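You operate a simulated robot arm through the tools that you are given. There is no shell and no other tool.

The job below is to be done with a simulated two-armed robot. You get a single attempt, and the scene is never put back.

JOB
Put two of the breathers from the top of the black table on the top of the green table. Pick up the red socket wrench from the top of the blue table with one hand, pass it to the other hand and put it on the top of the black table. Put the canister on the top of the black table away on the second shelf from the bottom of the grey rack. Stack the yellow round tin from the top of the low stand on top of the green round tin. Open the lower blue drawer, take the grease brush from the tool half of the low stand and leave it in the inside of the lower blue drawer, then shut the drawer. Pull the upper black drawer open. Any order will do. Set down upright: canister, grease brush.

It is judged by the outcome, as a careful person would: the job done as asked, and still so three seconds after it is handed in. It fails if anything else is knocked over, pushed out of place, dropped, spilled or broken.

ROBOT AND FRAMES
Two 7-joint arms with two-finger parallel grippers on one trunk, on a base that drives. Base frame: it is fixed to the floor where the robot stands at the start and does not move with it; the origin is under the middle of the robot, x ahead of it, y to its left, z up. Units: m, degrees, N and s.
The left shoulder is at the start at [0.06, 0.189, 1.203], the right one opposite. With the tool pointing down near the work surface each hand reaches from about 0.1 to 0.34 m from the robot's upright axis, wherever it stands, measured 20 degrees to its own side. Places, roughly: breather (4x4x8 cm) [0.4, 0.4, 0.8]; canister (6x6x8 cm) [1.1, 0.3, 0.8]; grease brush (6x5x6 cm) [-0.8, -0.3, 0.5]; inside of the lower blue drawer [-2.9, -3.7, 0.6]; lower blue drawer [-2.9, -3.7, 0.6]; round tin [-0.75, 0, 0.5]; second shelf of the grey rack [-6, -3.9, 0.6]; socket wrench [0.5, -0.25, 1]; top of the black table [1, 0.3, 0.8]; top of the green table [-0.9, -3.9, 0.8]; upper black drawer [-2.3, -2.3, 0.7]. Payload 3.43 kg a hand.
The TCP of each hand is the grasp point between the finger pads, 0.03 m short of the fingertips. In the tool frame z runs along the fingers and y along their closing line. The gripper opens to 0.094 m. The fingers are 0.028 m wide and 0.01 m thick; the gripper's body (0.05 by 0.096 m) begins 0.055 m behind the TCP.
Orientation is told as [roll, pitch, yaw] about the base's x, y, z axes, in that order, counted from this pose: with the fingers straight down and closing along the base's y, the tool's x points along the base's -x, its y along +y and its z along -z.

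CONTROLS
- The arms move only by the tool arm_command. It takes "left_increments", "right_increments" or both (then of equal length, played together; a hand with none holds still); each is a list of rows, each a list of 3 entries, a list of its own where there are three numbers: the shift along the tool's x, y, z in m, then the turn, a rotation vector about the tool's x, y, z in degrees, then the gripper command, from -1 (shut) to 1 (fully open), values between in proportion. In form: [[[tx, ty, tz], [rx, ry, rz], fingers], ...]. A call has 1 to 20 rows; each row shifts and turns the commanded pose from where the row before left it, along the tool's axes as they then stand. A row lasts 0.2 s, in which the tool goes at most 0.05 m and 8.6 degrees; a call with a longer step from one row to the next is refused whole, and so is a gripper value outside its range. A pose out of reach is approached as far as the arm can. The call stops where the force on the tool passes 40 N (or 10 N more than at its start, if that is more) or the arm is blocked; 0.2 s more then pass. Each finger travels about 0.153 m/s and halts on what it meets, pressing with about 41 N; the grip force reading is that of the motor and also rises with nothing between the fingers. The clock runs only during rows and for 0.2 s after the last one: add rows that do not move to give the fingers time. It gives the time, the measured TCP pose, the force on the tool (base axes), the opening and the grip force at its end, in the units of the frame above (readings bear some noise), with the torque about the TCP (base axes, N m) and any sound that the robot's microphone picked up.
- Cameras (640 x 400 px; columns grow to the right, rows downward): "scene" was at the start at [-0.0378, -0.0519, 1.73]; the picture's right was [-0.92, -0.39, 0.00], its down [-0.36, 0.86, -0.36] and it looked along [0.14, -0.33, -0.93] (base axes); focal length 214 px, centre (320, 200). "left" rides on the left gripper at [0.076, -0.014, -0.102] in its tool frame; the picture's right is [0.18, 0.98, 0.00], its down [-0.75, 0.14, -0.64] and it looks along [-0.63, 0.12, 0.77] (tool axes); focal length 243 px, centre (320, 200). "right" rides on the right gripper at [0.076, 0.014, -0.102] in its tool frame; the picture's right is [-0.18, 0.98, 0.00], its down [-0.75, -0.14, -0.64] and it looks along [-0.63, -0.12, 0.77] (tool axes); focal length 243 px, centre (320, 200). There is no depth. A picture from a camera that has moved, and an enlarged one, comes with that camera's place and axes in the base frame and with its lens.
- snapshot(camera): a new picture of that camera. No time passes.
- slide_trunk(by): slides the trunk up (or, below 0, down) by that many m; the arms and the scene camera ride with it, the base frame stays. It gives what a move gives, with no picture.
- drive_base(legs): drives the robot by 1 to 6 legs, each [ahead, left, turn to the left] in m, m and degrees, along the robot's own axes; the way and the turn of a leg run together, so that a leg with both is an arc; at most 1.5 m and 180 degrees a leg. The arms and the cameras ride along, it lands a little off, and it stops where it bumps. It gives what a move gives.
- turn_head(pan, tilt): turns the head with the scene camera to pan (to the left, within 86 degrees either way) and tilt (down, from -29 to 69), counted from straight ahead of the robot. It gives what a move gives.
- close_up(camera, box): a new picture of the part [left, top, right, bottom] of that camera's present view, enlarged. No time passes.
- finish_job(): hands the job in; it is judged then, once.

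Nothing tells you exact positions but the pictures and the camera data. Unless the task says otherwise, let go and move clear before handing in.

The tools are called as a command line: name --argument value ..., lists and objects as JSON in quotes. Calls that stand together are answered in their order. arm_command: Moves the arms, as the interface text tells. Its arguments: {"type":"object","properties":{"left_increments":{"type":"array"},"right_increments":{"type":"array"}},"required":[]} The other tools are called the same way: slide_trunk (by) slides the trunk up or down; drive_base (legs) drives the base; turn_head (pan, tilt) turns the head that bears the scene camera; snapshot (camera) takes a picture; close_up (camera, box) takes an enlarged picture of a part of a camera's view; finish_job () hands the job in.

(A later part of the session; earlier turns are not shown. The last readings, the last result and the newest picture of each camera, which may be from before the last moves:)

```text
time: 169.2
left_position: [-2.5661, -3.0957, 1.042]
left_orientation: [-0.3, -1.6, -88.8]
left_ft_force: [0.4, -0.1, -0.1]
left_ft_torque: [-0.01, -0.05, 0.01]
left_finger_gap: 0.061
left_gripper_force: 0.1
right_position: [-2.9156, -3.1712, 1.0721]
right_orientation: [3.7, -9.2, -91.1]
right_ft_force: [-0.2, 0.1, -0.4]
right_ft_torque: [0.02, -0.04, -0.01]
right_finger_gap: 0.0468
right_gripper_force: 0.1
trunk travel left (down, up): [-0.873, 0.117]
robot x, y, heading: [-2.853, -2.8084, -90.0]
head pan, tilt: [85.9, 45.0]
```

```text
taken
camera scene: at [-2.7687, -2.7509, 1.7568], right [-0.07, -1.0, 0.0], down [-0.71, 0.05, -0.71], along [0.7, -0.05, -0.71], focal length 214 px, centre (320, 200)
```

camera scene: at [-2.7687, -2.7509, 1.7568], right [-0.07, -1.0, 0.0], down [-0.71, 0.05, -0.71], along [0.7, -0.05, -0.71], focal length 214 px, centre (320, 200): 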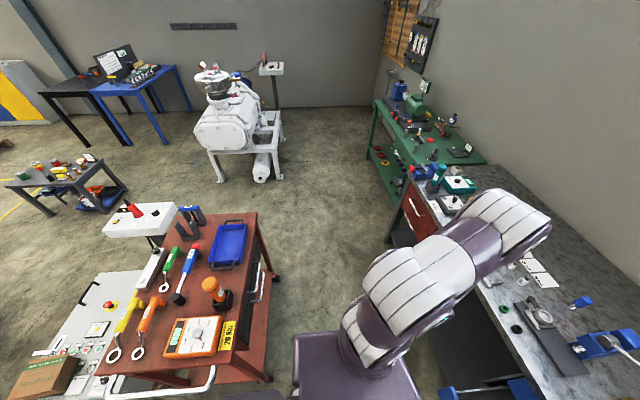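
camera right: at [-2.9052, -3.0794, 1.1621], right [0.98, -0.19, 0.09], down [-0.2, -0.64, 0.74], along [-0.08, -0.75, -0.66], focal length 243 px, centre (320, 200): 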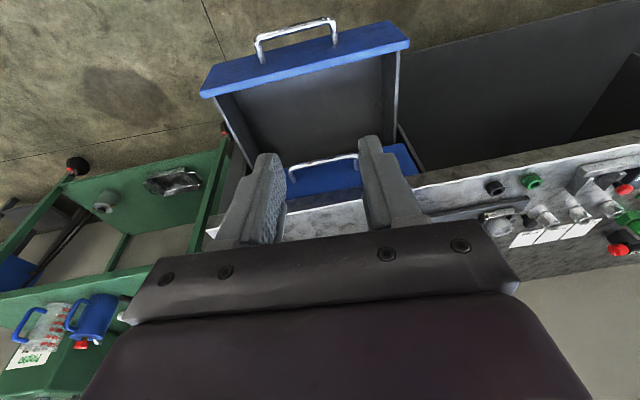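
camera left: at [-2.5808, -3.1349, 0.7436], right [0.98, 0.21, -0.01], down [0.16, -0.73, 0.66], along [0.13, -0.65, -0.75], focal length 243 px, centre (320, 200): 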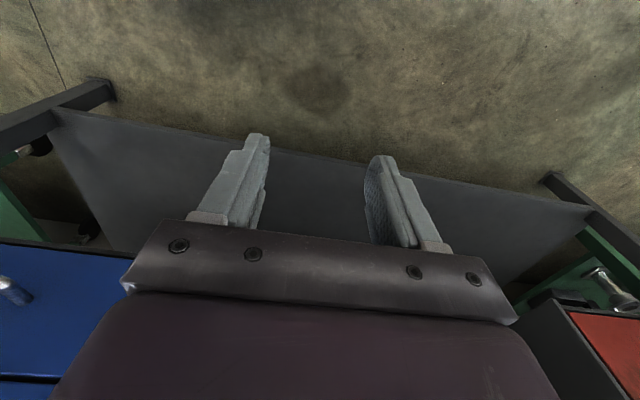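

The black drawers and handles on the trolley are visible too. Now I return along the aisle and up through the gap to look at the low stand from the south.

drive_base --legs '[[0.1, 0, 0], [0, 1.44, 0], [-1.0, 0, 0], [-0.92, 0, 0]]'

drive_base --legs '[[0, 0, 180], [0, -0.45, 0]]'

turn_head --pan -5 --tilt 50

snapshot --camera "scene"

```text
time: 186.3
left_position: [-1.1894, -1.2286, 1.0428]
left_orientation: [-0.3, -1.6, -85.6]
left_ft_force: [0.0, 0.2, 0.4]
left_ft_torque: [0.0, -0.02, -0.01]
left_finger_gap: 0.0611
left_gripper_force: 0.1
right_position: [-1.5327, -1.324, 1.073]
right_orientation: [3.6, -9.3, -88.0]
right_ft_force: [0.2, 0.1, 0.2]
right_ft_torque: [0.01, 0.01, 0.01]
right_finger_gap: 0.0471
right_gripper_force: 0.1
trunk travel left (down, up): [-0.873, 0.117]
robot x, y, heading: [-1.4898, -0.9504, -86.9]
head pan, tilt: [85.9, 45.0]
```

```text
time: 196.4
left_position: [-1.3476, -0.6538, 1.043]
left_orientation: [-0.3, -1.5, 95.9]
left_ft_force: [0.4, 0.1, -0.2]
left_ft_torque: [0.01, 0.0, -0.01]
left_finger_gap: 0.061
left_gripper_force: 0.0
right_position: [-1.0052, -0.552, 1.0719]
right_orientation: [3.6, -9.3, 93.5]
right_ft_force: [-0.2, -0.4, 0.3]
right_ft_torque: [0.01, 0.0, 0.02]
right_finger_gap: 0.0471
right_gripper_force: 0.0
trunk travel left (down, up): [-0.873, 0.117]
robot x, y, heading: [-1.0413, -0.92, 94.3]
head pan, tilt: [85.9, 45.0]
```

```text
time: 198.1
left_position: [-1.347, -0.6529, 1.0429]
left_orientation: [-0.4, -1.5, 95.9]
left_ft_force: [-0.6, -0.2, -0.5]
left_ft_torque: [0.01, 0.0, 0.04]
left_finger_gap: 0.0609
left_gripper_force: 0.0
right_position: [-1.0049, -0.5511, 1.0728]
right_orientation: [3.7, -9.2, 93.3]
right_ft_force: [-0.3, 0.3, -0.1]
right_ft_torque: [-0.01, 0.01, 0.0]
right_finger_gap: 0.0469
right_gripper_force: 0.2
trunk travel left (down, up): [-0.873, 0.117]
robot x, y, heading: [-1.0421, -0.9219, 94.4]
head pan, tilt: [-5.0, 50.0]
```

```text
taken
camera scene: at [-1.0363, -0.9044, 1.7499], right [1.0, -0.01, 0.0], down [-0.01, -0.77, -0.64], along [0.01, 0.64, -0.77], focal length 214 px, centre (320, 200)
```

scene: 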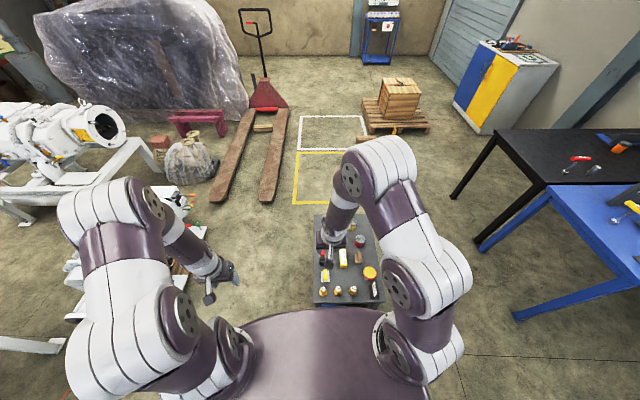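

The wrench still stands on the black table and the stand is just ahead. I'll enlarge the stand.

close_up --camera "scene" --box '[300, 205, 400, 310]'

close_up --camera "right" --box '[100, 0, 540, 275]'

snapshot --camera "right"

```text
3.81 times, centred on (350, 258) of scene
camera zoom: at [-1.0363, -0.9044, 1.7499], right [1.0, -0.01, 0.0], down [-0.01, -0.77, -0.64], along [0.01, 0.64, -0.77], focal length 817 px, centre (206, -19)
```

zoom: 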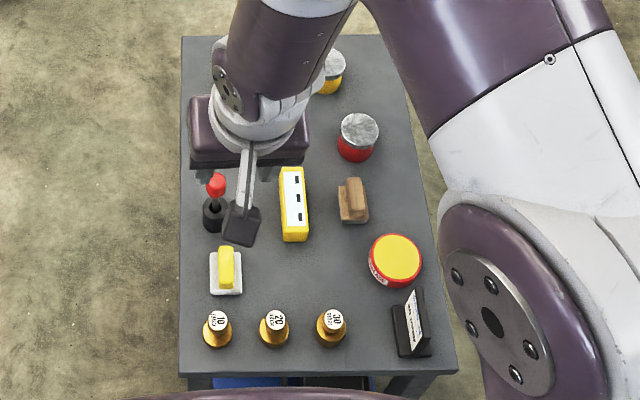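

```text
1.45 times, centred on (320, 138) of right
camera zoom: at [-1.0063, -0.6441, 1.1621], right [-0.99, 0.11, 0.09], down [0.14, 0.65, 0.74], along [0.02, 0.75, -0.66], focal length 353 px, centre (320, 291)
```

zoom: 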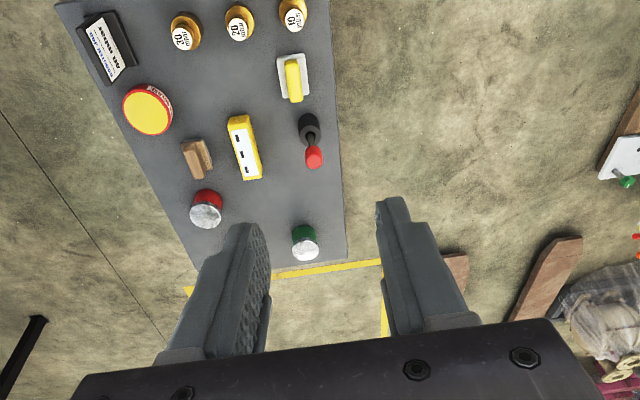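

```text
taken
camera right: at [-1.0063, -0.6441, 1.1621], right [-0.99, 0.11, 0.09], down [0.14, 0.65, 0.74], along [0.02, 0.75, -0.66], focal length 243 px, centre (320, 200)
```

right: 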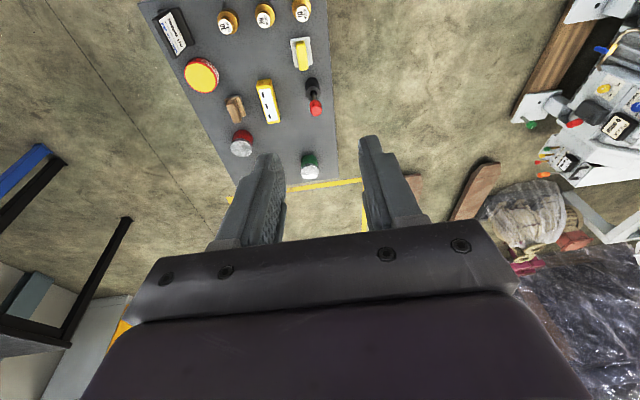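

The stand holds tins with silver lids (red, yellow, green), plus several tools. I need to tell which item is the grease brush, so I'll enlarge further.

close_up --camera "scene" --box '[325, 240, 375, 272]'

close_up --camera "scene" --box '[320, 260, 380, 298]'

close_up --camera "right" --box '[210, 60, 330, 130]'

close_up --camera "right" --box '[140, 0, 260, 70]'

```text
12.50 times, centred on (350, 256) of scene
camera zoom: at [-1.0363, -0.9044, 1.7499], right [1.0, -0.01, 0.0], down [-0.01, -0.77, -0.64], along [0.01, 0.64, -0.77], focal length 2681 px, centre (-55, -500)
```

zoom: 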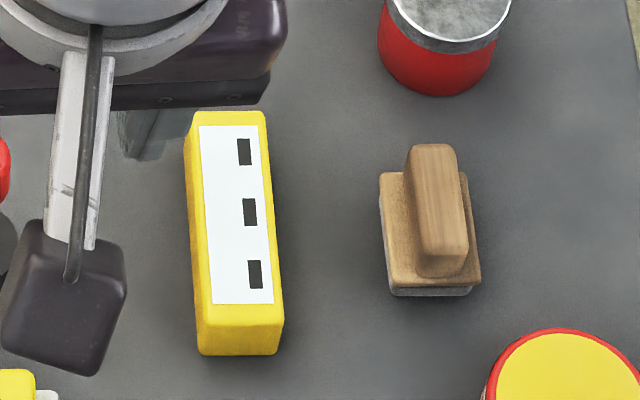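

```text
10.53 times, centred on (350, 279) of scene
camera zoom: at [-1.0363, -0.9044, 1.7499], right [1.0, -0.01, 0.0], down [-0.01, -0.77, -0.64], along [0.01, 0.64, -0.77], focal length 2258 px, centre (4, -632)
```

zoom: 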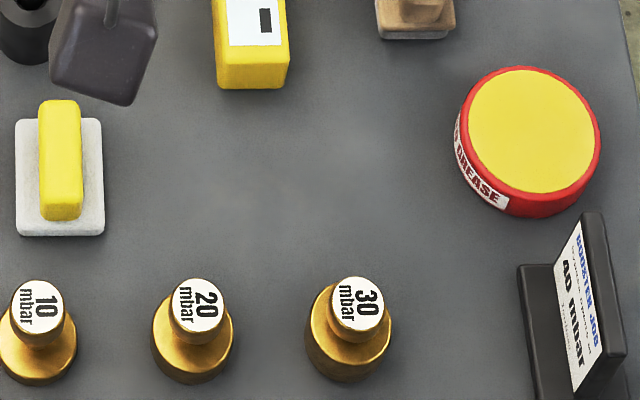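

```text
5.33 times, centred on (270, 95) of right
camera zoom: at [-1.0063, -0.6441, 1.1621], right [-0.99, 0.11, 0.09], down [0.14, 0.65, 0.74], along [0.02, 0.75, -0.66], focal length 1294 px, centre (587, 760)
```

zoom: 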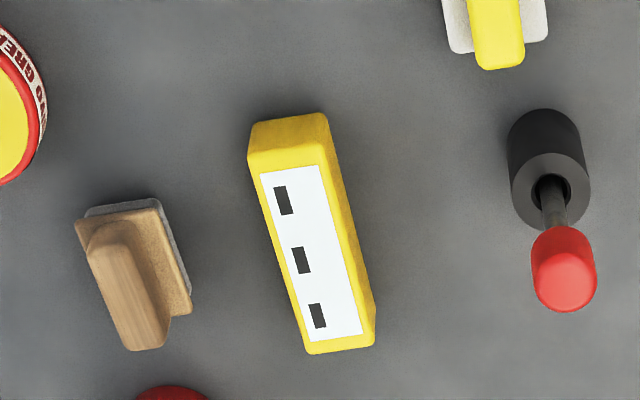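

```text
5.33 times, centred on (200, 35) of right
camera zoom: at [-1.0063, -0.6441, 1.1621], right [-0.99, 0.11, 0.09], down [0.14, 0.65, 0.74], along [0.02, 0.75, -0.66], focal length 1294 px, centre (960, 1080)
```

zoom: 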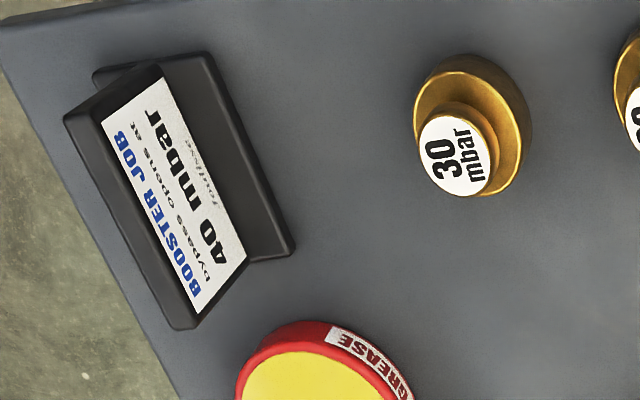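

The brown wooden block with bristles at about (-0.79, -0.34) must be the grease brush, and the yellow and green silver-lidded tins are at the stand's north end. I'll drive round the east side of the stand to face the tins from the north.

drive_base --legs '[[0, 0, -4.3], [0, -0.89, 0], [1.27, 0, 0], [0, 0, 180]]'

turn_head --pan -45 --tilt 50

snapshot --camera "scene"

```text
time: 216.6
left_position: [0.1374, 0.0634, 1.0432]
left_orientation: [-0.3, -1.5, -84.7]
left_ft_force: [-0.4, -1.2, -0.3]
left_ft_torque: [-0.02, 0.03, -0.02]
left_finger_gap: 0.0611
left_gripper_force: 0.0
right_position: [-0.2051, -0.036, 1.0726]
right_orientation: [3.8, -9.4, -87.1]
right_ft_force: [0.2, -0.1, 0.4]
right_ft_torque: [0.02, -0.03, -0.01]
right_finger_gap: 0.047
right_gripper_force: 0.1
trunk travel left (down, up): [-0.873, 0.117]
robot x, y, heading: [-0.1642, 0.3352, -86.1]
head pan, tilt: [-5.0, 50.0]
```

```text
time: 217.7
left_position: [0.1371, 0.0638, 1.0429]
left_orientation: [-0.3, -1.5, -84.7]
left_ft_force: [0.2, 0.7, 0.1]
left_ft_torque: [0.01, -0.01, 0.0]
left_finger_gap: 0.061
left_gripper_force: 0.0
right_position: [-0.2055, -0.0361, 1.0728]
right_orientation: [3.7, -9.3, -87.1]
right_ft_force: [0.5, 0.7, -0.1]
right_ft_torque: [0.0, 0.0, -0.01]
right_finger_gap: 0.0472
right_gripper_force: 0.0
trunk travel left (down, up): [-0.873, 0.117]
robot x, y, heading: [-0.1664, 0.3373, -86.1]
head pan, tilt: [-45.0, 50.0]
```

```text
taken
camera scene: at [-0.2198, 0.3358, 1.7499], right [-0.75, 0.66, 0.0], down [0.5, 0.58, -0.64], along [-0.42, -0.48, -0.77], focal length 214 px, centre (320, 200)
```

scene: 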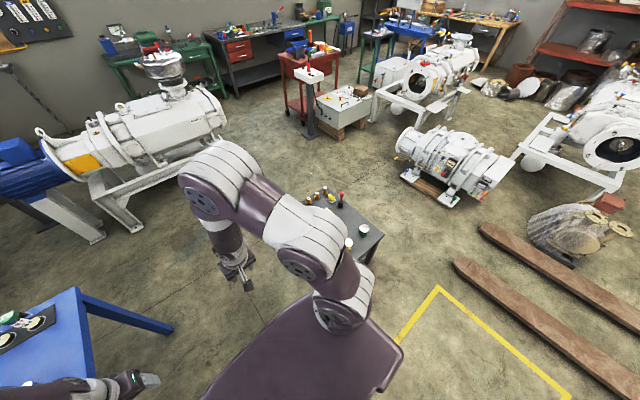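

I strafe to the stand's north side and straighten my heading.

drive_base --legs '[[0, 0, -4], [0, -0.7, 0]]'

turn_head --pan 0 --tilt 60

snapshot --camera "scene"

snapshot --camera "right"

snapshot --camera "left"

```text
time: 222.1
left_position: [-0.5955, 0.0424, 1.0422]
left_orientation: [-0.3, -1.4, -88.1]
left_ft_force: [0.3, 0.1, -0.2]
left_ft_torque: [0.01, -0.01, 0.01]
left_finger_gap: 0.0611
left_gripper_force: 0.0
right_position: [-0.9433, -0.0371, 1.0734]
right_orientation: [3.6, -9.3, -90.4]
right_ft_force: [-0.4, -1.0, 0.6]
right_ft_torque: [0.03, 0.04, 0.0]
right_finger_gap: 0.0468
right_gripper_force: 0.1
trunk travel left (down, up): [-0.873, 0.117]
robot x, y, heading: [-0.8857, 0.3305, -89.5]
head pan, tilt: [-45.0, 50.0]
```

```text
time: 223.2
left_position: [-0.5955, 0.044, 1.0431]
left_orientation: [-0.3, -1.5, -88.1]
left_ft_force: [-0.9, -0.1, 0.1]
left_ft_torque: [-0.01, -0.01, 0.01]
left_finger_gap: 0.0611
left_gripper_force: 0.1
right_position: [-0.9434, -0.0361, 1.0725]
right_orientation: [3.7, -9.3, -90.3]
right_ft_force: [-0.1, 0.4, 0.2]
right_ft_torque: [0.0, 0.0, 0.01]
right_finger_gap: 0.047
right_gripper_force: 0.1
trunk travel left (down, up): [-0.873, 0.117]
robot x, y, heading: [-0.88, 0.3294, -89.4]
head pan, tilt: [0.0, 60.0]
```

```text
taken
camera scene: at [-0.8822, 0.3232, 1.7374], right [-1.0, -0.01, 0.0], down [-0.01, 0.87, -0.5], along [0.0, -0.5, -0.87], focal length 214 px, centre (320, 200)
```

scene: 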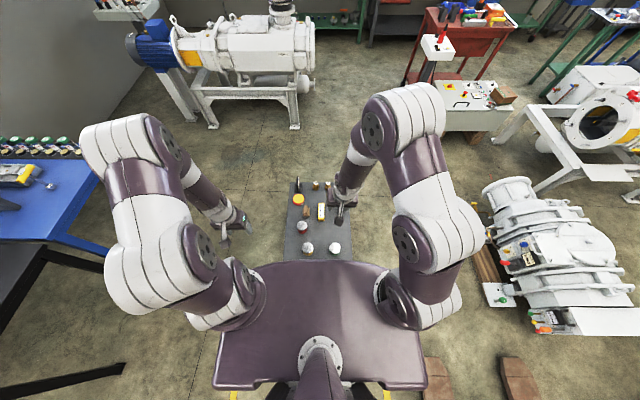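

```text
taken
camera right: at [-0.9341, 0.0547, 1.1621], right [0.98, -0.18, 0.09], down [-0.19, -0.64, 0.74], along [-0.07, -0.75, -0.66], focal length 243 px, centre (320, 200)
```

right: 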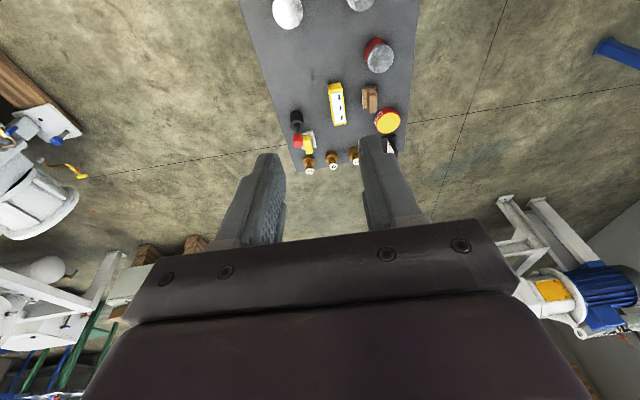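

```text
taken
camera left: at [-0.6108, 0.1208, 1.1435], right [0.98, 0.22, -0.01], down [0.17, -0.73, 0.66], along [0.14, -0.65, -0.75], focal length 243 px, centre (320, 200)
```

left: 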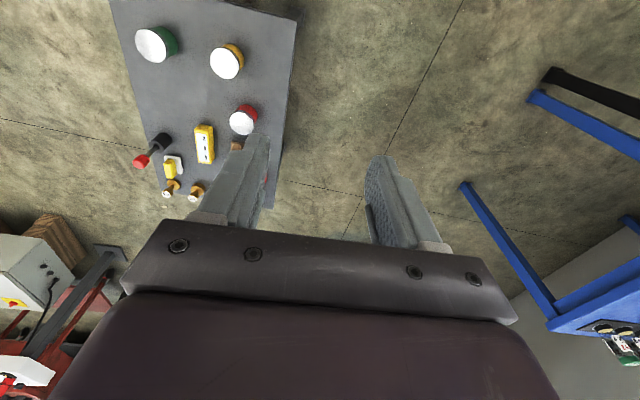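

The green tin's lid is at about (-0.965, -0.063) and the yellow one's at about (-0.805, -0.065), both near z 0.5. I move the right hand aside, straighten it, and bring the left hand over the yellow tin.

arm_command --left_increments '[[[0, 0, 0], [-0.3, 1.5, 1.4], 1], [[-0.0182, -0.035, 0], [0, 0, 0], 1], [[-0.0182, -0.035, 0], [0, 0, 0], 1], [[-0.0182, -0.035, 0], [0, 0, 0], 1], [[-0.0182, -0.035, 0], [0, 0, 0], 1], [[-0.0182, -0.035, 0], [0, 0, 0], 1], [[-0.0182, -0.035, 0], [0, 0, 0], 1], [[0, 0, 0], [0, 0, 0], 1]]' --right_increments '[[[0, -0.04, 0], [1.8, 4.6, 0], 0], [[0, -0.04, 0], [1.9, 4.7, 0], 0], [[0, -0.04, 0], [0, 0, 0], 0], [[0, -0.04, 0], [0, 0, 0], 0], [[0, -0.04, 0], [0, 0, 0], 0], [[0, 0, 0], [0, 0, 0], 0], [[0, 0, 0], [0, 0, 0], 0], [[0, 0, 0], [0, 0, 0], 0]]'

snapshot --camera "scene"

snapshot --camera "left"

```text
time: 225.0
left_position: [-0.8031, -0.0698, 1.0416]
left_orientation: [0.0, 0.0, -89.6]
left_ft_force: [-0.2, -0.1, 0.9]
left_ft_torque: [0.03, 0.01, 0.02]
left_finger_gap: 0.0942
left_gripper_force: 0.0
right_position: [-1.1455, -0.0366, 1.0687]
right_orientation: [-0.1, 0.0, -90.1]
right_ft_force: [-0.1, 0.3, -0.8]
right_ft_torque: [0.01, 0.0, 0.02]
right_finger_gap: 0.0469
right_gripper_force: 0.1
trunk travel left (down, up): [-0.873, 0.117]
robot x, y, heading: [-0.8826, 0.3296, -89.4]
head pan, tilt: [0.0, 60.0]
```

```text
taken
camera scene: at [-0.8824, 0.3237, 1.7374], right [-1.0, -0.01, 0.0], down [-0.01, 0.87, -0.5], along [0.01, -0.5, -0.87], focal length 214 px, centre (320, 200)
```

scene: 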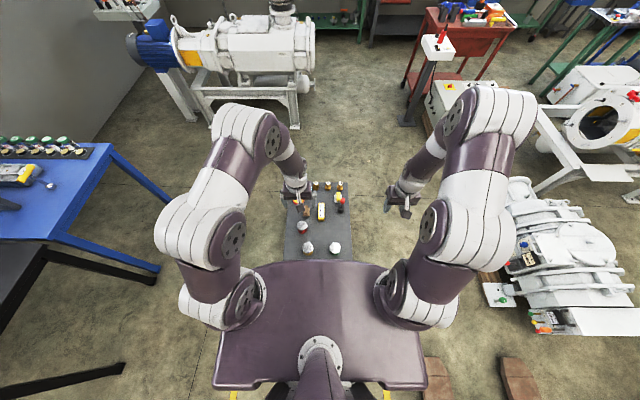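

```text
taken
camera left: at [-0.8163, 0.0062, 1.1437], right [0.98, 0.19, 0.0], down [0.15, -0.75, 0.64], along [0.12, -0.63, -0.77], focal length 243 px, centre (320, 200)
```

left: 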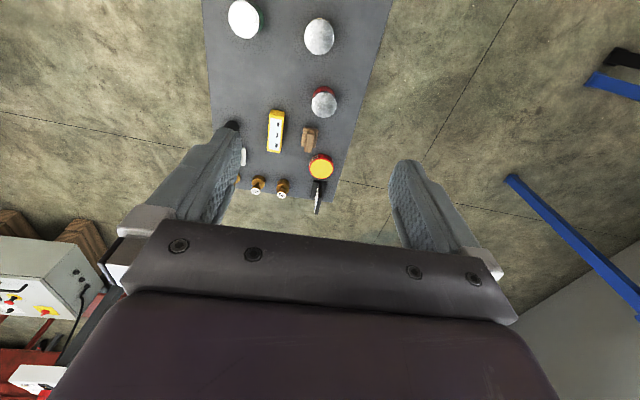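

The yellow tin's lid is under the left hand within about 1.5 cm. I lower the trunk 0.4 m and look again.

slide_trunk --by -0.38

snapshot --camera "left"

snapshot --camera "scene"

```text
time: 228.6
left_position: [-0.8023, -0.0702, 0.661]
left_orientation: [0.0, 0.0, -89.5]
left_ft_force: [0.0, 0.6, -0.1]
left_ft_torque: [0.01, 0.0, -0.01]
left_finger_gap: 0.0938
left_gripper_force: 0.2
right_position: [-1.1437, -0.0371, 0.6879]
right_orientation: [-0.1, 0.0, -90.1]
right_ft_force: [0.3, -0.6, -0.1]
right_ft_torque: [0.01, 0.0, 0.01]
right_finger_gap: 0.047
right_gripper_force: 0.1
trunk travel left (down, up): [-0.493, 0.497]
robot x, y, heading: [-0.8867, 0.3331, -89.5]
head pan, tilt: [0.0, 60.0]
```

```text
taken
camera left: at [-0.8158, 0.0061, 0.7637], right [0.98, 0.19, 0.0], down [0.15, -0.75, 0.64], along [0.12, -0.63, -0.77], focal length 243 px, centre (320, 200)
```

left: 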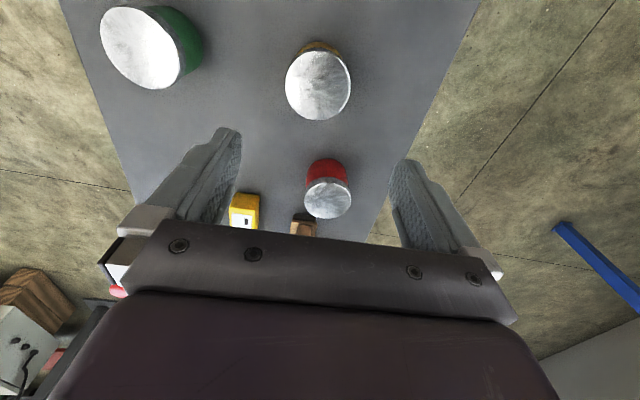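

```text
taken
camera scene: at [-0.8824, 0.3233, 1.3574], right [-1.0, -0.01, 0.0], down [-0.01, 0.87, -0.5], along [0.01, -0.5, -0.87], focal length 214 px, centre (320, 200)
```

scene: 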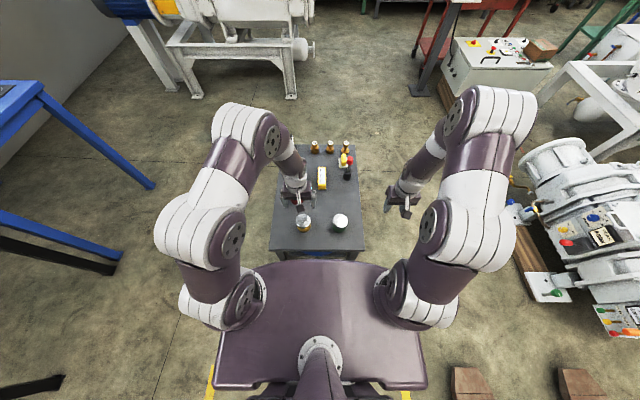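

From the two heights the yellow lid is at (-0.804, -0.055, 0.52) and the green at about (-0.962, -0.056). The tins are low (~4 cm), so I'll align and descend carefully.

arm_command --left_increments '[[[0.015, -0.002, 0.03], [0, 0, 0], 1], [[0, 0, 0.03], [0, 0, 0], 1], [[0, 0, 0.03], [0, 0, 0], 1], [[0, 0, 0], [0, 0, 0], 1]]'

snapshot --camera "left"

close_up --camera "scene" --box '[260, 170, 380, 260]'

```text
time: 229.6
left_position: [-0.8036, -0.055, 0.5707]
left_orientation: [0.0, -0.1, -89.5]
left_ft_force: [-0.2, 0.5, -0.3]
left_ft_torque: [0.02, 0.01, -0.01]
left_finger_gap: 0.094
left_gripper_force: 0.0
right_position: [-1.145, -0.0364, 0.688]
right_orientation: [-0.1, 0.0, -90.1]
right_ft_force: [0.9, 0.4, 0.3]
right_ft_torque: [-0.02, -0.03, 0.0]
right_finger_gap: 0.047
right_gripper_force: 0.1
trunk travel left (down, up): [-0.493, 0.497]
robot x, y, heading: [-0.8823, 0.3287, -89.4]
head pan, tilt: [0.0, 60.0]
```

```text
taken
camera left: at [-0.8174, 0.0217, 0.6733], right [0.98, 0.19, 0.0], down [0.15, -0.75, 0.64], along [0.12, -0.63, -0.77], focal length 243 px, centre (320, 200)
```

left: 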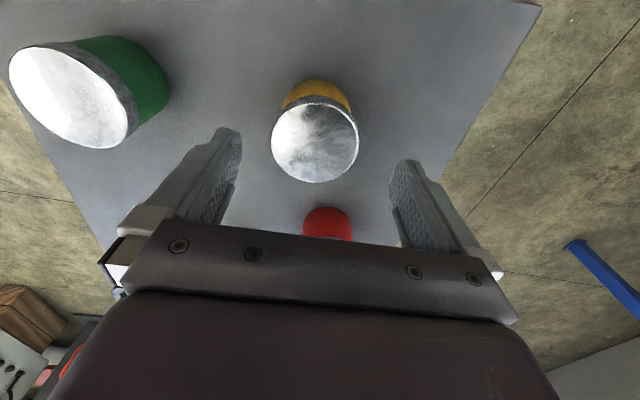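

```text
4.44 times, centred on (320, 215) of scene
camera zoom: at [-0.8824, 0.3235, 1.3574], right [-1.0, -0.01, 0.0], down [-0.01, 0.87, -0.5], along [0.01, -0.5, -0.87], focal length 953 px, centre (320, 133)
```

zoom: 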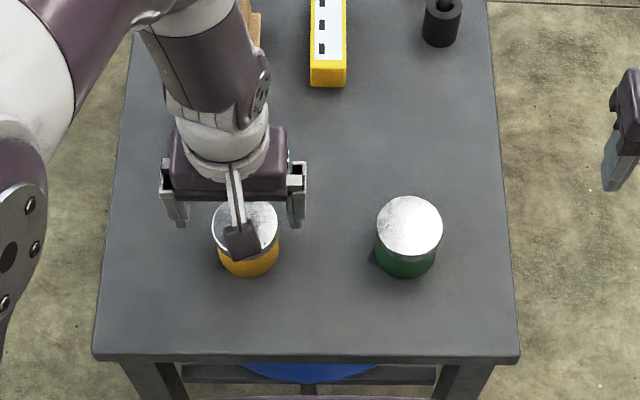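

The yellow tin is centred within a few millimetres; I correct and lower further.

arm_command --left_increments '[[[0.003, -0.004, 0.015], [0, 0, 0], 1], [[0, 0, 0.015], [0, 0, 0], 1], [[0, 0, 0.01], [0, 0, 0], 1], [[0, 0, 0], [0, 0, 0], 1]]'

snapshot --camera "left"

close_up --camera "scene" --box '[260, 170, 380, 260]'

```text
time: 230.6
left_position: [-0.807, -0.0522, 0.5311]
left_orientation: [-0.1, 0.0, -89.5]
left_ft_force: [-0.6, -0.3, 0.2]
left_ft_torque: [0.0, 0.02, -0.03]
left_finger_gap: 0.0937
left_gripper_force: 0.1
right_position: [-1.1435, -0.0364, 0.6889]
right_orientation: [-0.1, 0.0, -90.2]
right_ft_force: [0.2, 0.3, -0.4]
right_ft_torque: [0.01, -0.02, 0.02]
right_finger_gap: 0.0467
right_gripper_force: 0.1
trunk travel left (down, up): [-0.493, 0.497]
robot x, y, heading: [-0.8824, 0.3338, -89.2]
head pan, tilt: [0.0, 60.0]
```

```text
taken
camera left: at [-0.8214, 0.0239, 0.6341], right [0.98, 0.19, 0.0], down [0.15, -0.75, 0.64], along [0.12, -0.63, -0.77], focal length 243 px, centre (320, 200)
```

left: 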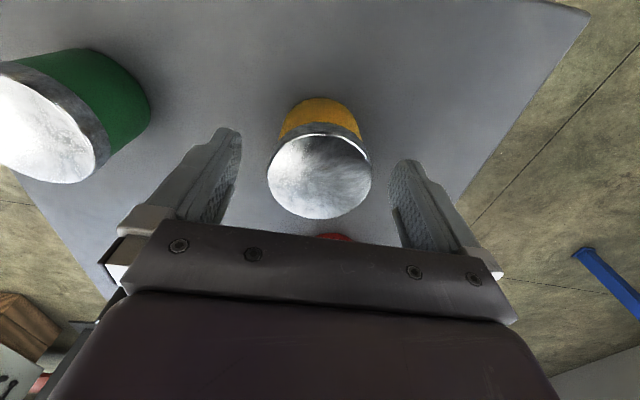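

```text
4.44 times, centred on (320, 215) of scene
camera zoom: at [-0.8824, 0.3233, 1.3574], right [-1.0, -0.01, 0.0], down [-0.01, 0.87, -0.5], along [0.01, -0.5, -0.87], focal length 953 px, centre (320, 133)
```

zoom: 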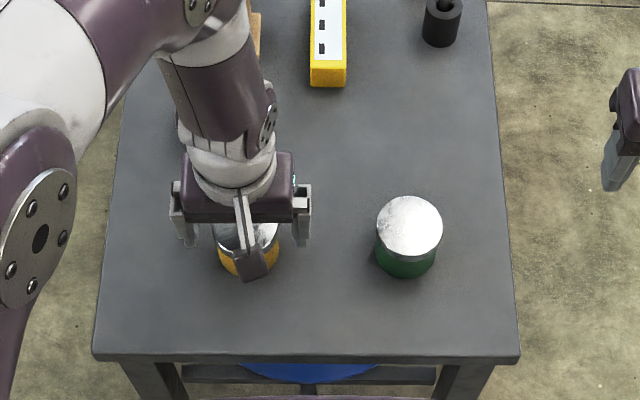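

The tin is centred between the fingers; the stand's surface is at about z 0.48. I descend another 11 mm and close.

arm_command --left_increments '[[[0, 0, 0.006], [0, 0, 0], 1], [[0, 0, 0.005], [0, 0, 0], 1], [[0, 0, 0], [0, 0, 0], 0.6], [[0, 0, 0], [0, 0, 0], 0.2], [[0, 0, 0], [0, 0, 0], -1], [[0, 0, 0], [0, 0, 0], -1], [[0, 0, 0], [0, 0, 0], -1]]'

snapshot --camera "left"

```text
time: 232.2
left_position: [-0.8085, -0.0525, 0.5209]
left_orientation: [0.0, 0.0, -89.6]
left_ft_force: [-1.4, -0.4, 1.1]
left_ft_torque: [-0.06, 0.12, 0.0]
left_finger_gap: 0.0639
left_gripper_force: 40.9
right_position: [-1.1443, -0.037, 0.6878]
right_orientation: [0.0, 0.0, -90.1]
right_ft_force: [-0.1, -0.6, 0.4]
right_ft_torque: [0.02, 0.0, 0.02]
right_finger_gap: 0.047
right_gripper_force: 0.0
trunk travel left (down, up): [-0.493, 0.497]
robot x, y, heading: [-0.8812, 0.3284, -89.6]
head pan, tilt: [0.0, 60.0]
```

```text
taken
camera left: at [-0.8218, 0.0239, 0.6229], right [0.98, 0.19, 0.0], down [0.15, -0.75, 0.64], along [0.12, -0.63, -0.77], focal length 243 px, centre (320, 200)
```

left: 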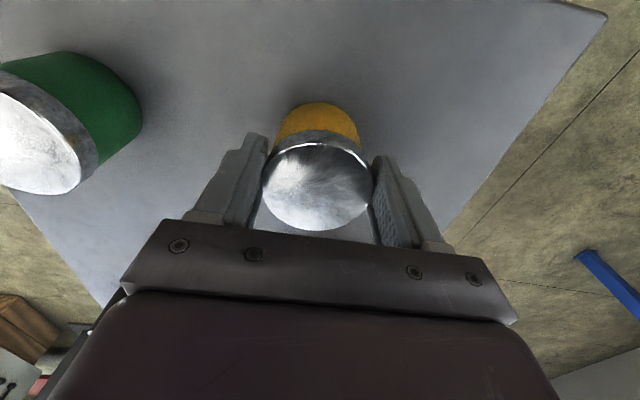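

The yellow tin is gripped. I lift it 8 cm and carry it sideways over the green tin at about (-0.966, -0.052).

arm_command --left_increments '[[[0, 0, -0.02], [0, 0, 0], -1], [[0, 0, -0.03], [0, 0, 0], -1], [[0, 0, -0.03], [0, 0, 0], -1], [[0, -0.04, 0], [0, 0, 0], -1], [[0, -0.04, 0], [0, 0, 0], -1], [[0, -0.04, 0], [0, 0, 0], -1], [[0, -0.0375, 0], [0, 0, 0], -1], [[0, 0, 0], [0, 0, 0], -1]]'

snapshot --camera "left"

close_up --camera "scene" --box '[260, 170, 380, 260]'

snapshot --camera "right"

```text
time: 234.0
left_position: [-0.9666, -0.0534, 0.5988]
left_orientation: [0.0, 0.0, -89.3]
left_ft_force: [-0.3, 0.1, -2.2]
left_ft_torque: [-0.03, 0.02, 0.01]
left_finger_gap: 0.0636
left_gripper_force: 40.6
right_position: [-1.1439, -0.0364, 0.6882]
right_orientation: [-0.1, 0.1, -90.1]
right_ft_force: [0.0, 0.2, -0.3]
right_ft_torque: [0.0, 0.01, -0.01]
right_finger_gap: 0.0471
right_gripper_force: 0.0
trunk travel left (down, up): [-0.493, 0.497]
robot x, y, heading: [-0.8819, 0.3308, -89.2]
head pan, tilt: [0.0, 60.0]
```

```text
taken
camera left: at [-0.9798, 0.0223, 0.7001], right [0.98, 0.19, 0.0], down [0.15, -0.75, 0.64], along [0.12, -0.63, -0.77], focal length 243 px, centre (320, 200)
```

left: 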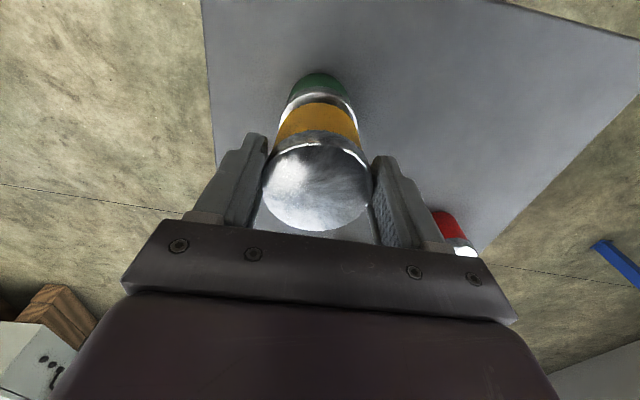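

```text
4.44 times, centred on (320, 215) of scene
camera zoom: at [-0.8822, 0.3231, 1.3574], right [-1.0, -0.01, 0.0], down [-0.01, 0.87, -0.5], along [0.01, -0.5, -0.87], focal length 953 px, centre (320, 133)
```

zoom: 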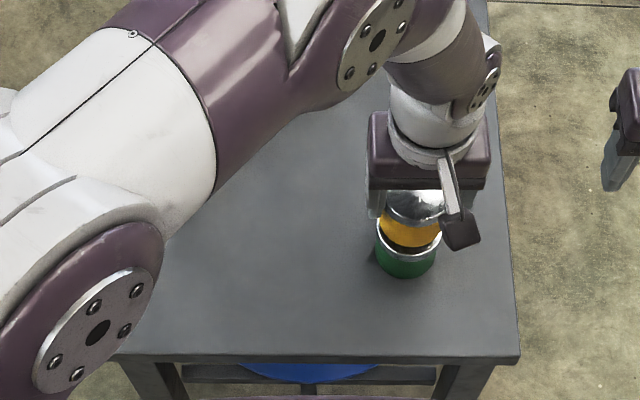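

```text
taken
camera right: at [-1.1288, 0.0381, 0.7903], right [0.98, -0.19, 0.0], down [-0.14, -0.75, 0.64], along [-0.12, -0.63, -0.77], focal length 243 px, centre (320, 200)
```

right: 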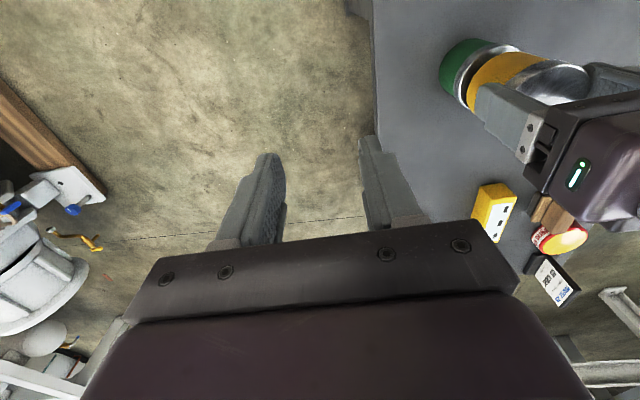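

The yellow tin is lined up over the green one within about 2 mm. I lower it gently until it touches.

arm_command --left_increments '[[[0, 0.001, 0.012], [0, 0, 0], -1], [[0, 0, 0.012], [0, 0, 0], -1], [[0, 0, 0.006], [0, 0, 0], -1], [[0, 0, 0], [0, 0, 0], -1]]'

close_up --camera "left" --box '[240, 50, 400, 150]'

close_up --camera "scene" --box '[310, 200, 370, 240]'

```text
time: 234.7
left_position: [-0.9658, -0.0564, 0.5817]
left_orientation: [-0.3, -0.6, -89.5]
left_ft_force: [6.5, 8.8, 32.7]
left_ft_torque: [0.3, -0.26, 0.04]
left_finger_gap: 0.0639
left_gripper_force: 40.9
right_position: [-1.1436, -0.0353, 0.6894]
right_orientation: [0.0, -0.1, -90.0]
right_ft_force: [1.3, 0.6, -0.4]
right_ft_torque: [0.04, -0.01, 0.0]
right_finger_gap: 0.0469
right_gripper_force: 0.1
trunk travel left (down, up): [-0.493, 0.497]
robot x, y, heading: [-0.8816, 0.3301, -89.3]
head pan, tilt: [0.0, 60.0]
stopped in row 3 (left hand): the force on the tool passed its limit at 54 N (the readings are from after the stop); the commanded pose is now the measured one
```

```text
4.00 times, centred on (320, 100) of left
camera zoom: at [-0.9794, 0.0207, 0.6833], right [0.98, 0.19, -0.01], down [0.15, -0.75, 0.65], along [0.12, -0.64, -0.76], focal length 970 px, centre (320, 600)
```

zoom: 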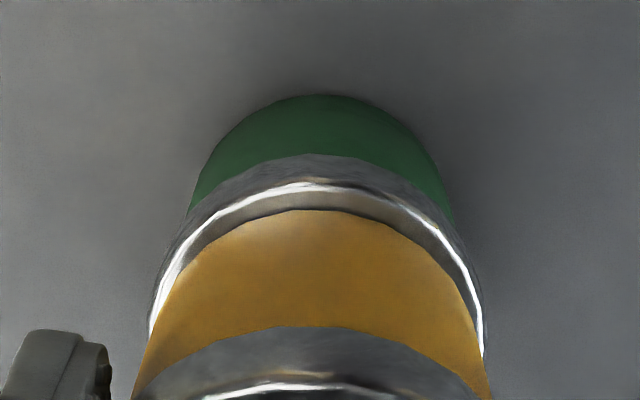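

```text
10.00 times, centred on (340, 220) of scene
camera zoom: at [-0.8817, 0.3255, 1.3579], right [-1.0, -0.01, 0.0], down [-0.01, 0.87, -0.5], along [0.01, -0.5, -0.87], focal length 2145 px, centre (120, 0)
```

zoom: 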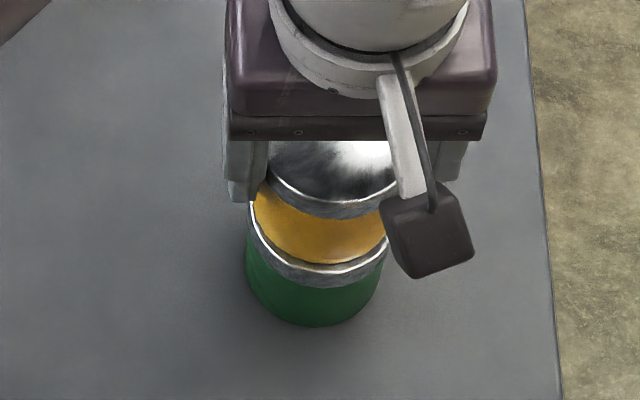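

Contact came a little earlier than expected, and the yellow tin sits about 6 mm too far from me. I lift slightly, shift it 6 mm toward me, and set it down again.

arm_command --left_increments '[[[0, 0, -0.008], [0.3, 0.6, 0], -1], [[0.009, 0, 0], [0, 0, 0], -1], [[0, 0, 0], [0, 0, 0], -1]]'

close_up --camera "left" --box '[240, 50, 400, 150]'

close_up --camera "scene" --box '[310, 200, 370, 240]'

```text
time: 235.5
left_position: [-0.965, -0.0474, 0.5879]
left_orientation: [-0.5, 0.3, -89.3]
left_ft_force: [0.6, -0.5, -1.4]
left_ft_torque: [-0.01, 0.01, -0.02]
left_finger_gap: 0.0636
left_gripper_force: 41.0
right_position: [-1.1442, -0.0373, 0.6881]
right_orientation: [0.0, 0.0, -90.0]
right_ft_force: [-0.4, -0.3, 0.3]
right_ft_torque: [0.01, 0.0, -0.01]
right_finger_gap: 0.047
right_gripper_force: 0.0
trunk travel left (down, up): [-0.493, 0.497]
robot x, y, heading: [-0.8789, 0.3288, -89.5]
head pan, tilt: [0.0, 60.0]
```

```text
4.00 times, centred on (320, 100) of left
camera zoom: at [-0.9783, 0.0279, 0.6896], right [0.98, 0.19, -0.01], down [0.15, -0.76, 0.64], along [0.12, -0.63, -0.77], focal length 970 px, centre (320, 600)
```

zoom: 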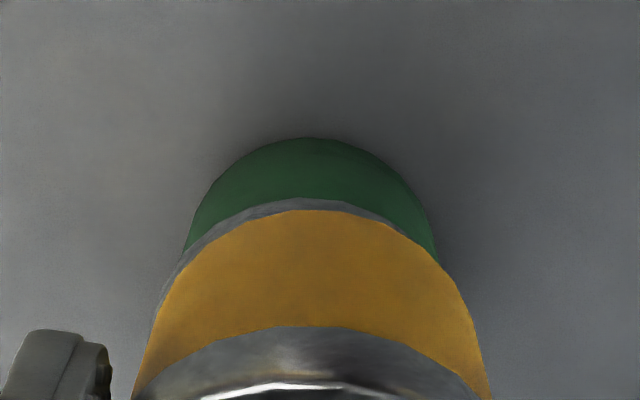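

```text
10.00 times, centred on (340, 220) of scene
camera zoom: at [-0.8824, 0.323, 1.3573], right [-1.0, -0.01, 0.0], down [-0.01, 0.87, -0.5], along [0.01, -0.5, -0.87], focal length 2145 px, centre (120, 0)
```

zoom: 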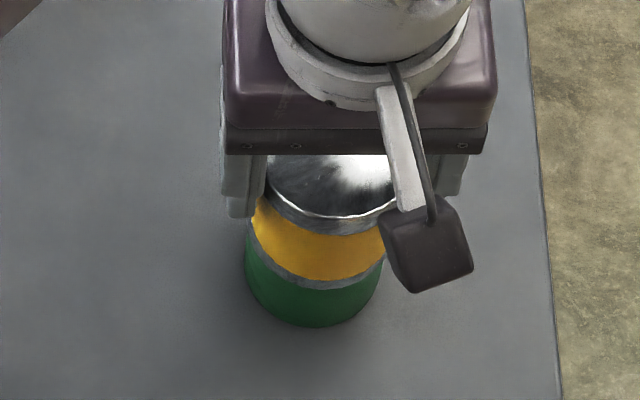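

Now the edges line up. I level the hand and lower in small steps.

arm_command --left_increments '[[[0, -0.001, 0.002], [-0.5, -0.3, 0], -1], [[0, 0, 0.002], [0, 0, 0], -1], [[0, 0, 0], [0, 0, 0], -1]]'

arm_command --left_increments '[[[0, 0, 0.0015], [0, 0, 0], -1], [[0, 0, 0], [0, 0, 0], -1]]'

close_up --camera "left" --box '[240, 50, 400, 150]'

```text
time: 236.3
left_position: [-0.9667, -0.0458, 0.5818]
left_orientation: [0.0, 0.0, -89.3]
left_ft_force: [-0.6, -0.1, -1.6]
left_ft_torque: [0.01, 0.04, 0.0]
left_finger_gap: 0.0639
left_gripper_force: 40.9
right_position: [-1.1443, -0.038, 0.6877]
right_orientation: [0.0, 0.0, -90.1]
right_ft_force: [0.3, 0.8, 0.4]
right_ft_torque: [-0.01, 0.01, -0.01]
right_finger_gap: 0.0469
right_gripper_force: 0.2
trunk travel left (down, up): [-0.493, 0.497]
robot x, y, heading: [-0.8808, 0.3284, -89.3]
head pan, tilt: [0.0, 60.0]
```

```text
time: 236.9
left_position: [-0.9659, -0.0471, 0.5817]
left_orientation: [-0.2, -0.1, -89.5]
left_ft_force: [2.4, 0.9, 10.2]
left_ft_torque: [-0.39, -0.07, 0.1]
left_finger_gap: 0.0634
left_gripper_force: 41.1
right_position: [-1.1448, -0.0376, 0.6874]
right_orientation: [-0.1, 0.1, -90.0]
right_ft_force: [0.1, 1.0, 0.2]
right_ft_torque: [-0.01, -0.01, 0.03]
right_finger_gap: 0.0471
right_gripper_force: 0.1
trunk travel left (down, up): [-0.493, 0.497]
robot x, y, heading: [-0.8828, 0.3298, -89.5]
head pan, tilt: [0.0, 60.0]
```

```text
4.00 times, centred on (320, 100) of left
camera zoom: at [-0.9803, 0.0289, 0.6844], right [0.98, 0.19, 0.0], down [0.15, -0.75, 0.64], along [0.12, -0.63, -0.77], focal length 970 px, centre (320, 600)
```

zoom: 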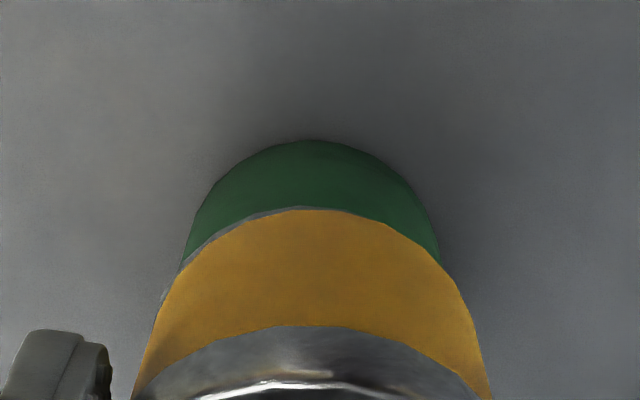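

It is touching, but now about 4 mm too near to me; a small final correction, then release.

arm_command --left_increments '[[[0, 0, -0.004], [0, 0, 0], -1], [[-0.0042, 0, 0], [0, 0, 0], -1], [[0, 0, 0.003], [0, 0, 0], -1], [[0, 0, 0], [0, 0, 0], -1]]'

arm_command --left_increments '[[[0, 0, 0.001], [0, 0, 0], -1], [[0, 0, 0], [0, 0, 0], -1]]'

close_up --camera "left" --box '[240, 50, 400, 150]'

close_up --camera "scene" --box '[310, 200, 370, 240]'

```text
time: 237.9
left_position: [-0.9669, -0.0513, 0.5823]
left_orientation: [0.0, 0.0, -89.5]
left_ft_force: [1.3, -0.6, 2.1]
left_ft_torque: [-0.15, 0.02, 0.05]
left_finger_gap: 0.0636
left_gripper_force: 40.9
right_position: [-1.144, -0.0376, 0.6882]
right_orientation: [0.0, 0.0, -90.1]
right_ft_force: [0.1, -0.1, -0.1]
right_ft_torque: [-0.01, 0.0, 0.05]
right_finger_gap: 0.047
right_gripper_force: 0.1
trunk travel left (down, up): [-0.493, 0.497]
robot x, y, heading: [-0.8818, 0.3289, -89.2]
head pan, tilt: [0.0, 60.0]
```

```text
time: 238.5
left_position: [-0.9668, -0.0503, 0.5828]
left_orientation: [-0.1, -0.1, -89.4]
left_ft_force: [-1.0, 0.1, 13.9]
left_ft_torque: [-0.39, 0.36, -0.02]
left_finger_gap: 0.0637
left_gripper_force: 41.0
right_position: [-1.1436, -0.0369, 0.69]
right_orientation: [-0.1, 0.1, -90.1]
right_ft_force: [-0.4, 0.2, 0.4]
right_ft_torque: [0.02, 0.01, 0.04]
right_finger_gap: 0.0472
right_gripper_force: 0.1
trunk travel left (down, up): [-0.493, 0.497]
robot x, y, heading: [-0.8802, 0.3301, -89.6]
head pan, tilt: [0.0, 60.0]
```

```text
4.00 times, centred on (320, 100) of left
camera zoom: at [-0.9807, 0.0251, 0.6842], right [0.98, 0.19, 0.0], down [0.15, -0.75, 0.64], along [0.12, -0.63, -0.77], focal length 970 px, centre (320, 600)
```

zoom: 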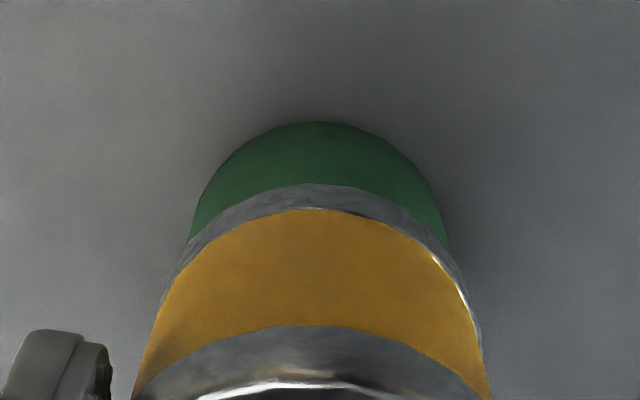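

```text
10.00 times, centred on (340, 220) of scene
camera zoom: at [-0.882, 0.3247, 1.3576], right [-1.0, -0.01, 0.0], down [-0.01, 0.87, -0.5], along [0.01, -0.5, -0.87], focal length 2145 px, centre (120, 0)
```

zoom: 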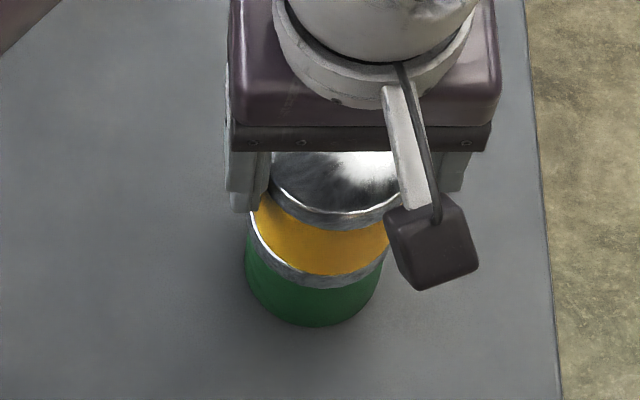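

The tins are concentric now. I release and lift the hand straight up.

arm_command --left_increments '[[[0, 0, -0.0005], [0, 0, 0], -1], [[0, 0, 0], [0, 0, 0], 0.45], [[0, 0, 0], [0, 0, 0], 0.7], [[0, 0, 0], [0, 0, 0], 1], [[0, 0, 0], [0, 0, 0], 1], [[0, 0, -0.02], [0, 0, 0], 1], [[0, 0, -0.04], [0, 0, 0], 1], [[0, 0, -0.04], [0, 0, 0], 1], [[0, 0, -0.04], [0, 0, 0], 1], [[0, 0, 0], [0, 0, 0], 1]]'

snapshot --camera "left"

close_up --camera "scene" --box '[260, 150, 400, 260]'

```text
time: 240.7
left_position: [-0.9673, -0.0511, 0.7216]
left_orientation: [0.1, 0.0, -89.5]
left_ft_force: [-0.4, 0.0, -0.4]
left_ft_torque: [-0.04, 0.03, 0.0]
left_finger_gap: 0.0941
left_gripper_force: 0.2
right_position: [-1.144, -0.0378, 0.6865]
right_orientation: [0.0, 0.0, -90.0]
right_ft_force: [-0.4, 0.2, 0.2]
right_ft_torque: [0.02, -0.03, 0.02]
right_finger_gap: 0.0471
right_gripper_force: 0.0
trunk travel left (down, up): [-0.493, 0.497]
robot x, y, heading: [-0.8798, 0.3332, -89.5]
head pan, tilt: [0.0, 60.0]
```

```text
taken
camera left: at [-0.9802, 0.0243, 0.8242], right [0.98, 0.19, 0.0], down [0.15, -0.75, 0.64], along [0.12, -0.63, -0.77], focal length 243 px, centre (320, 200)
```

left: 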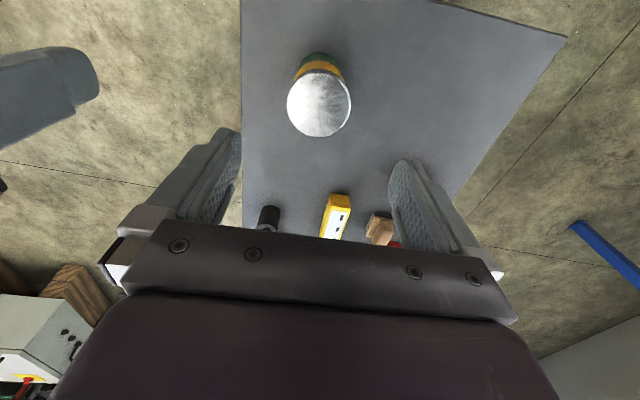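

```text
3.64 times, centred on (330, 205) of scene
camera zoom: at [-0.8825, 0.3229, 1.3573], right [-1.0, -0.01, 0.0], down [-0.01, 0.87, -0.5], along [0.01, -0.5, -0.87], focal length 780 px, centre (284, 182)
```

zoom: 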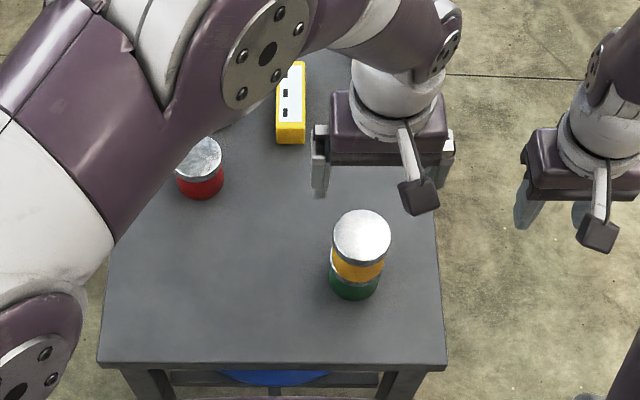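

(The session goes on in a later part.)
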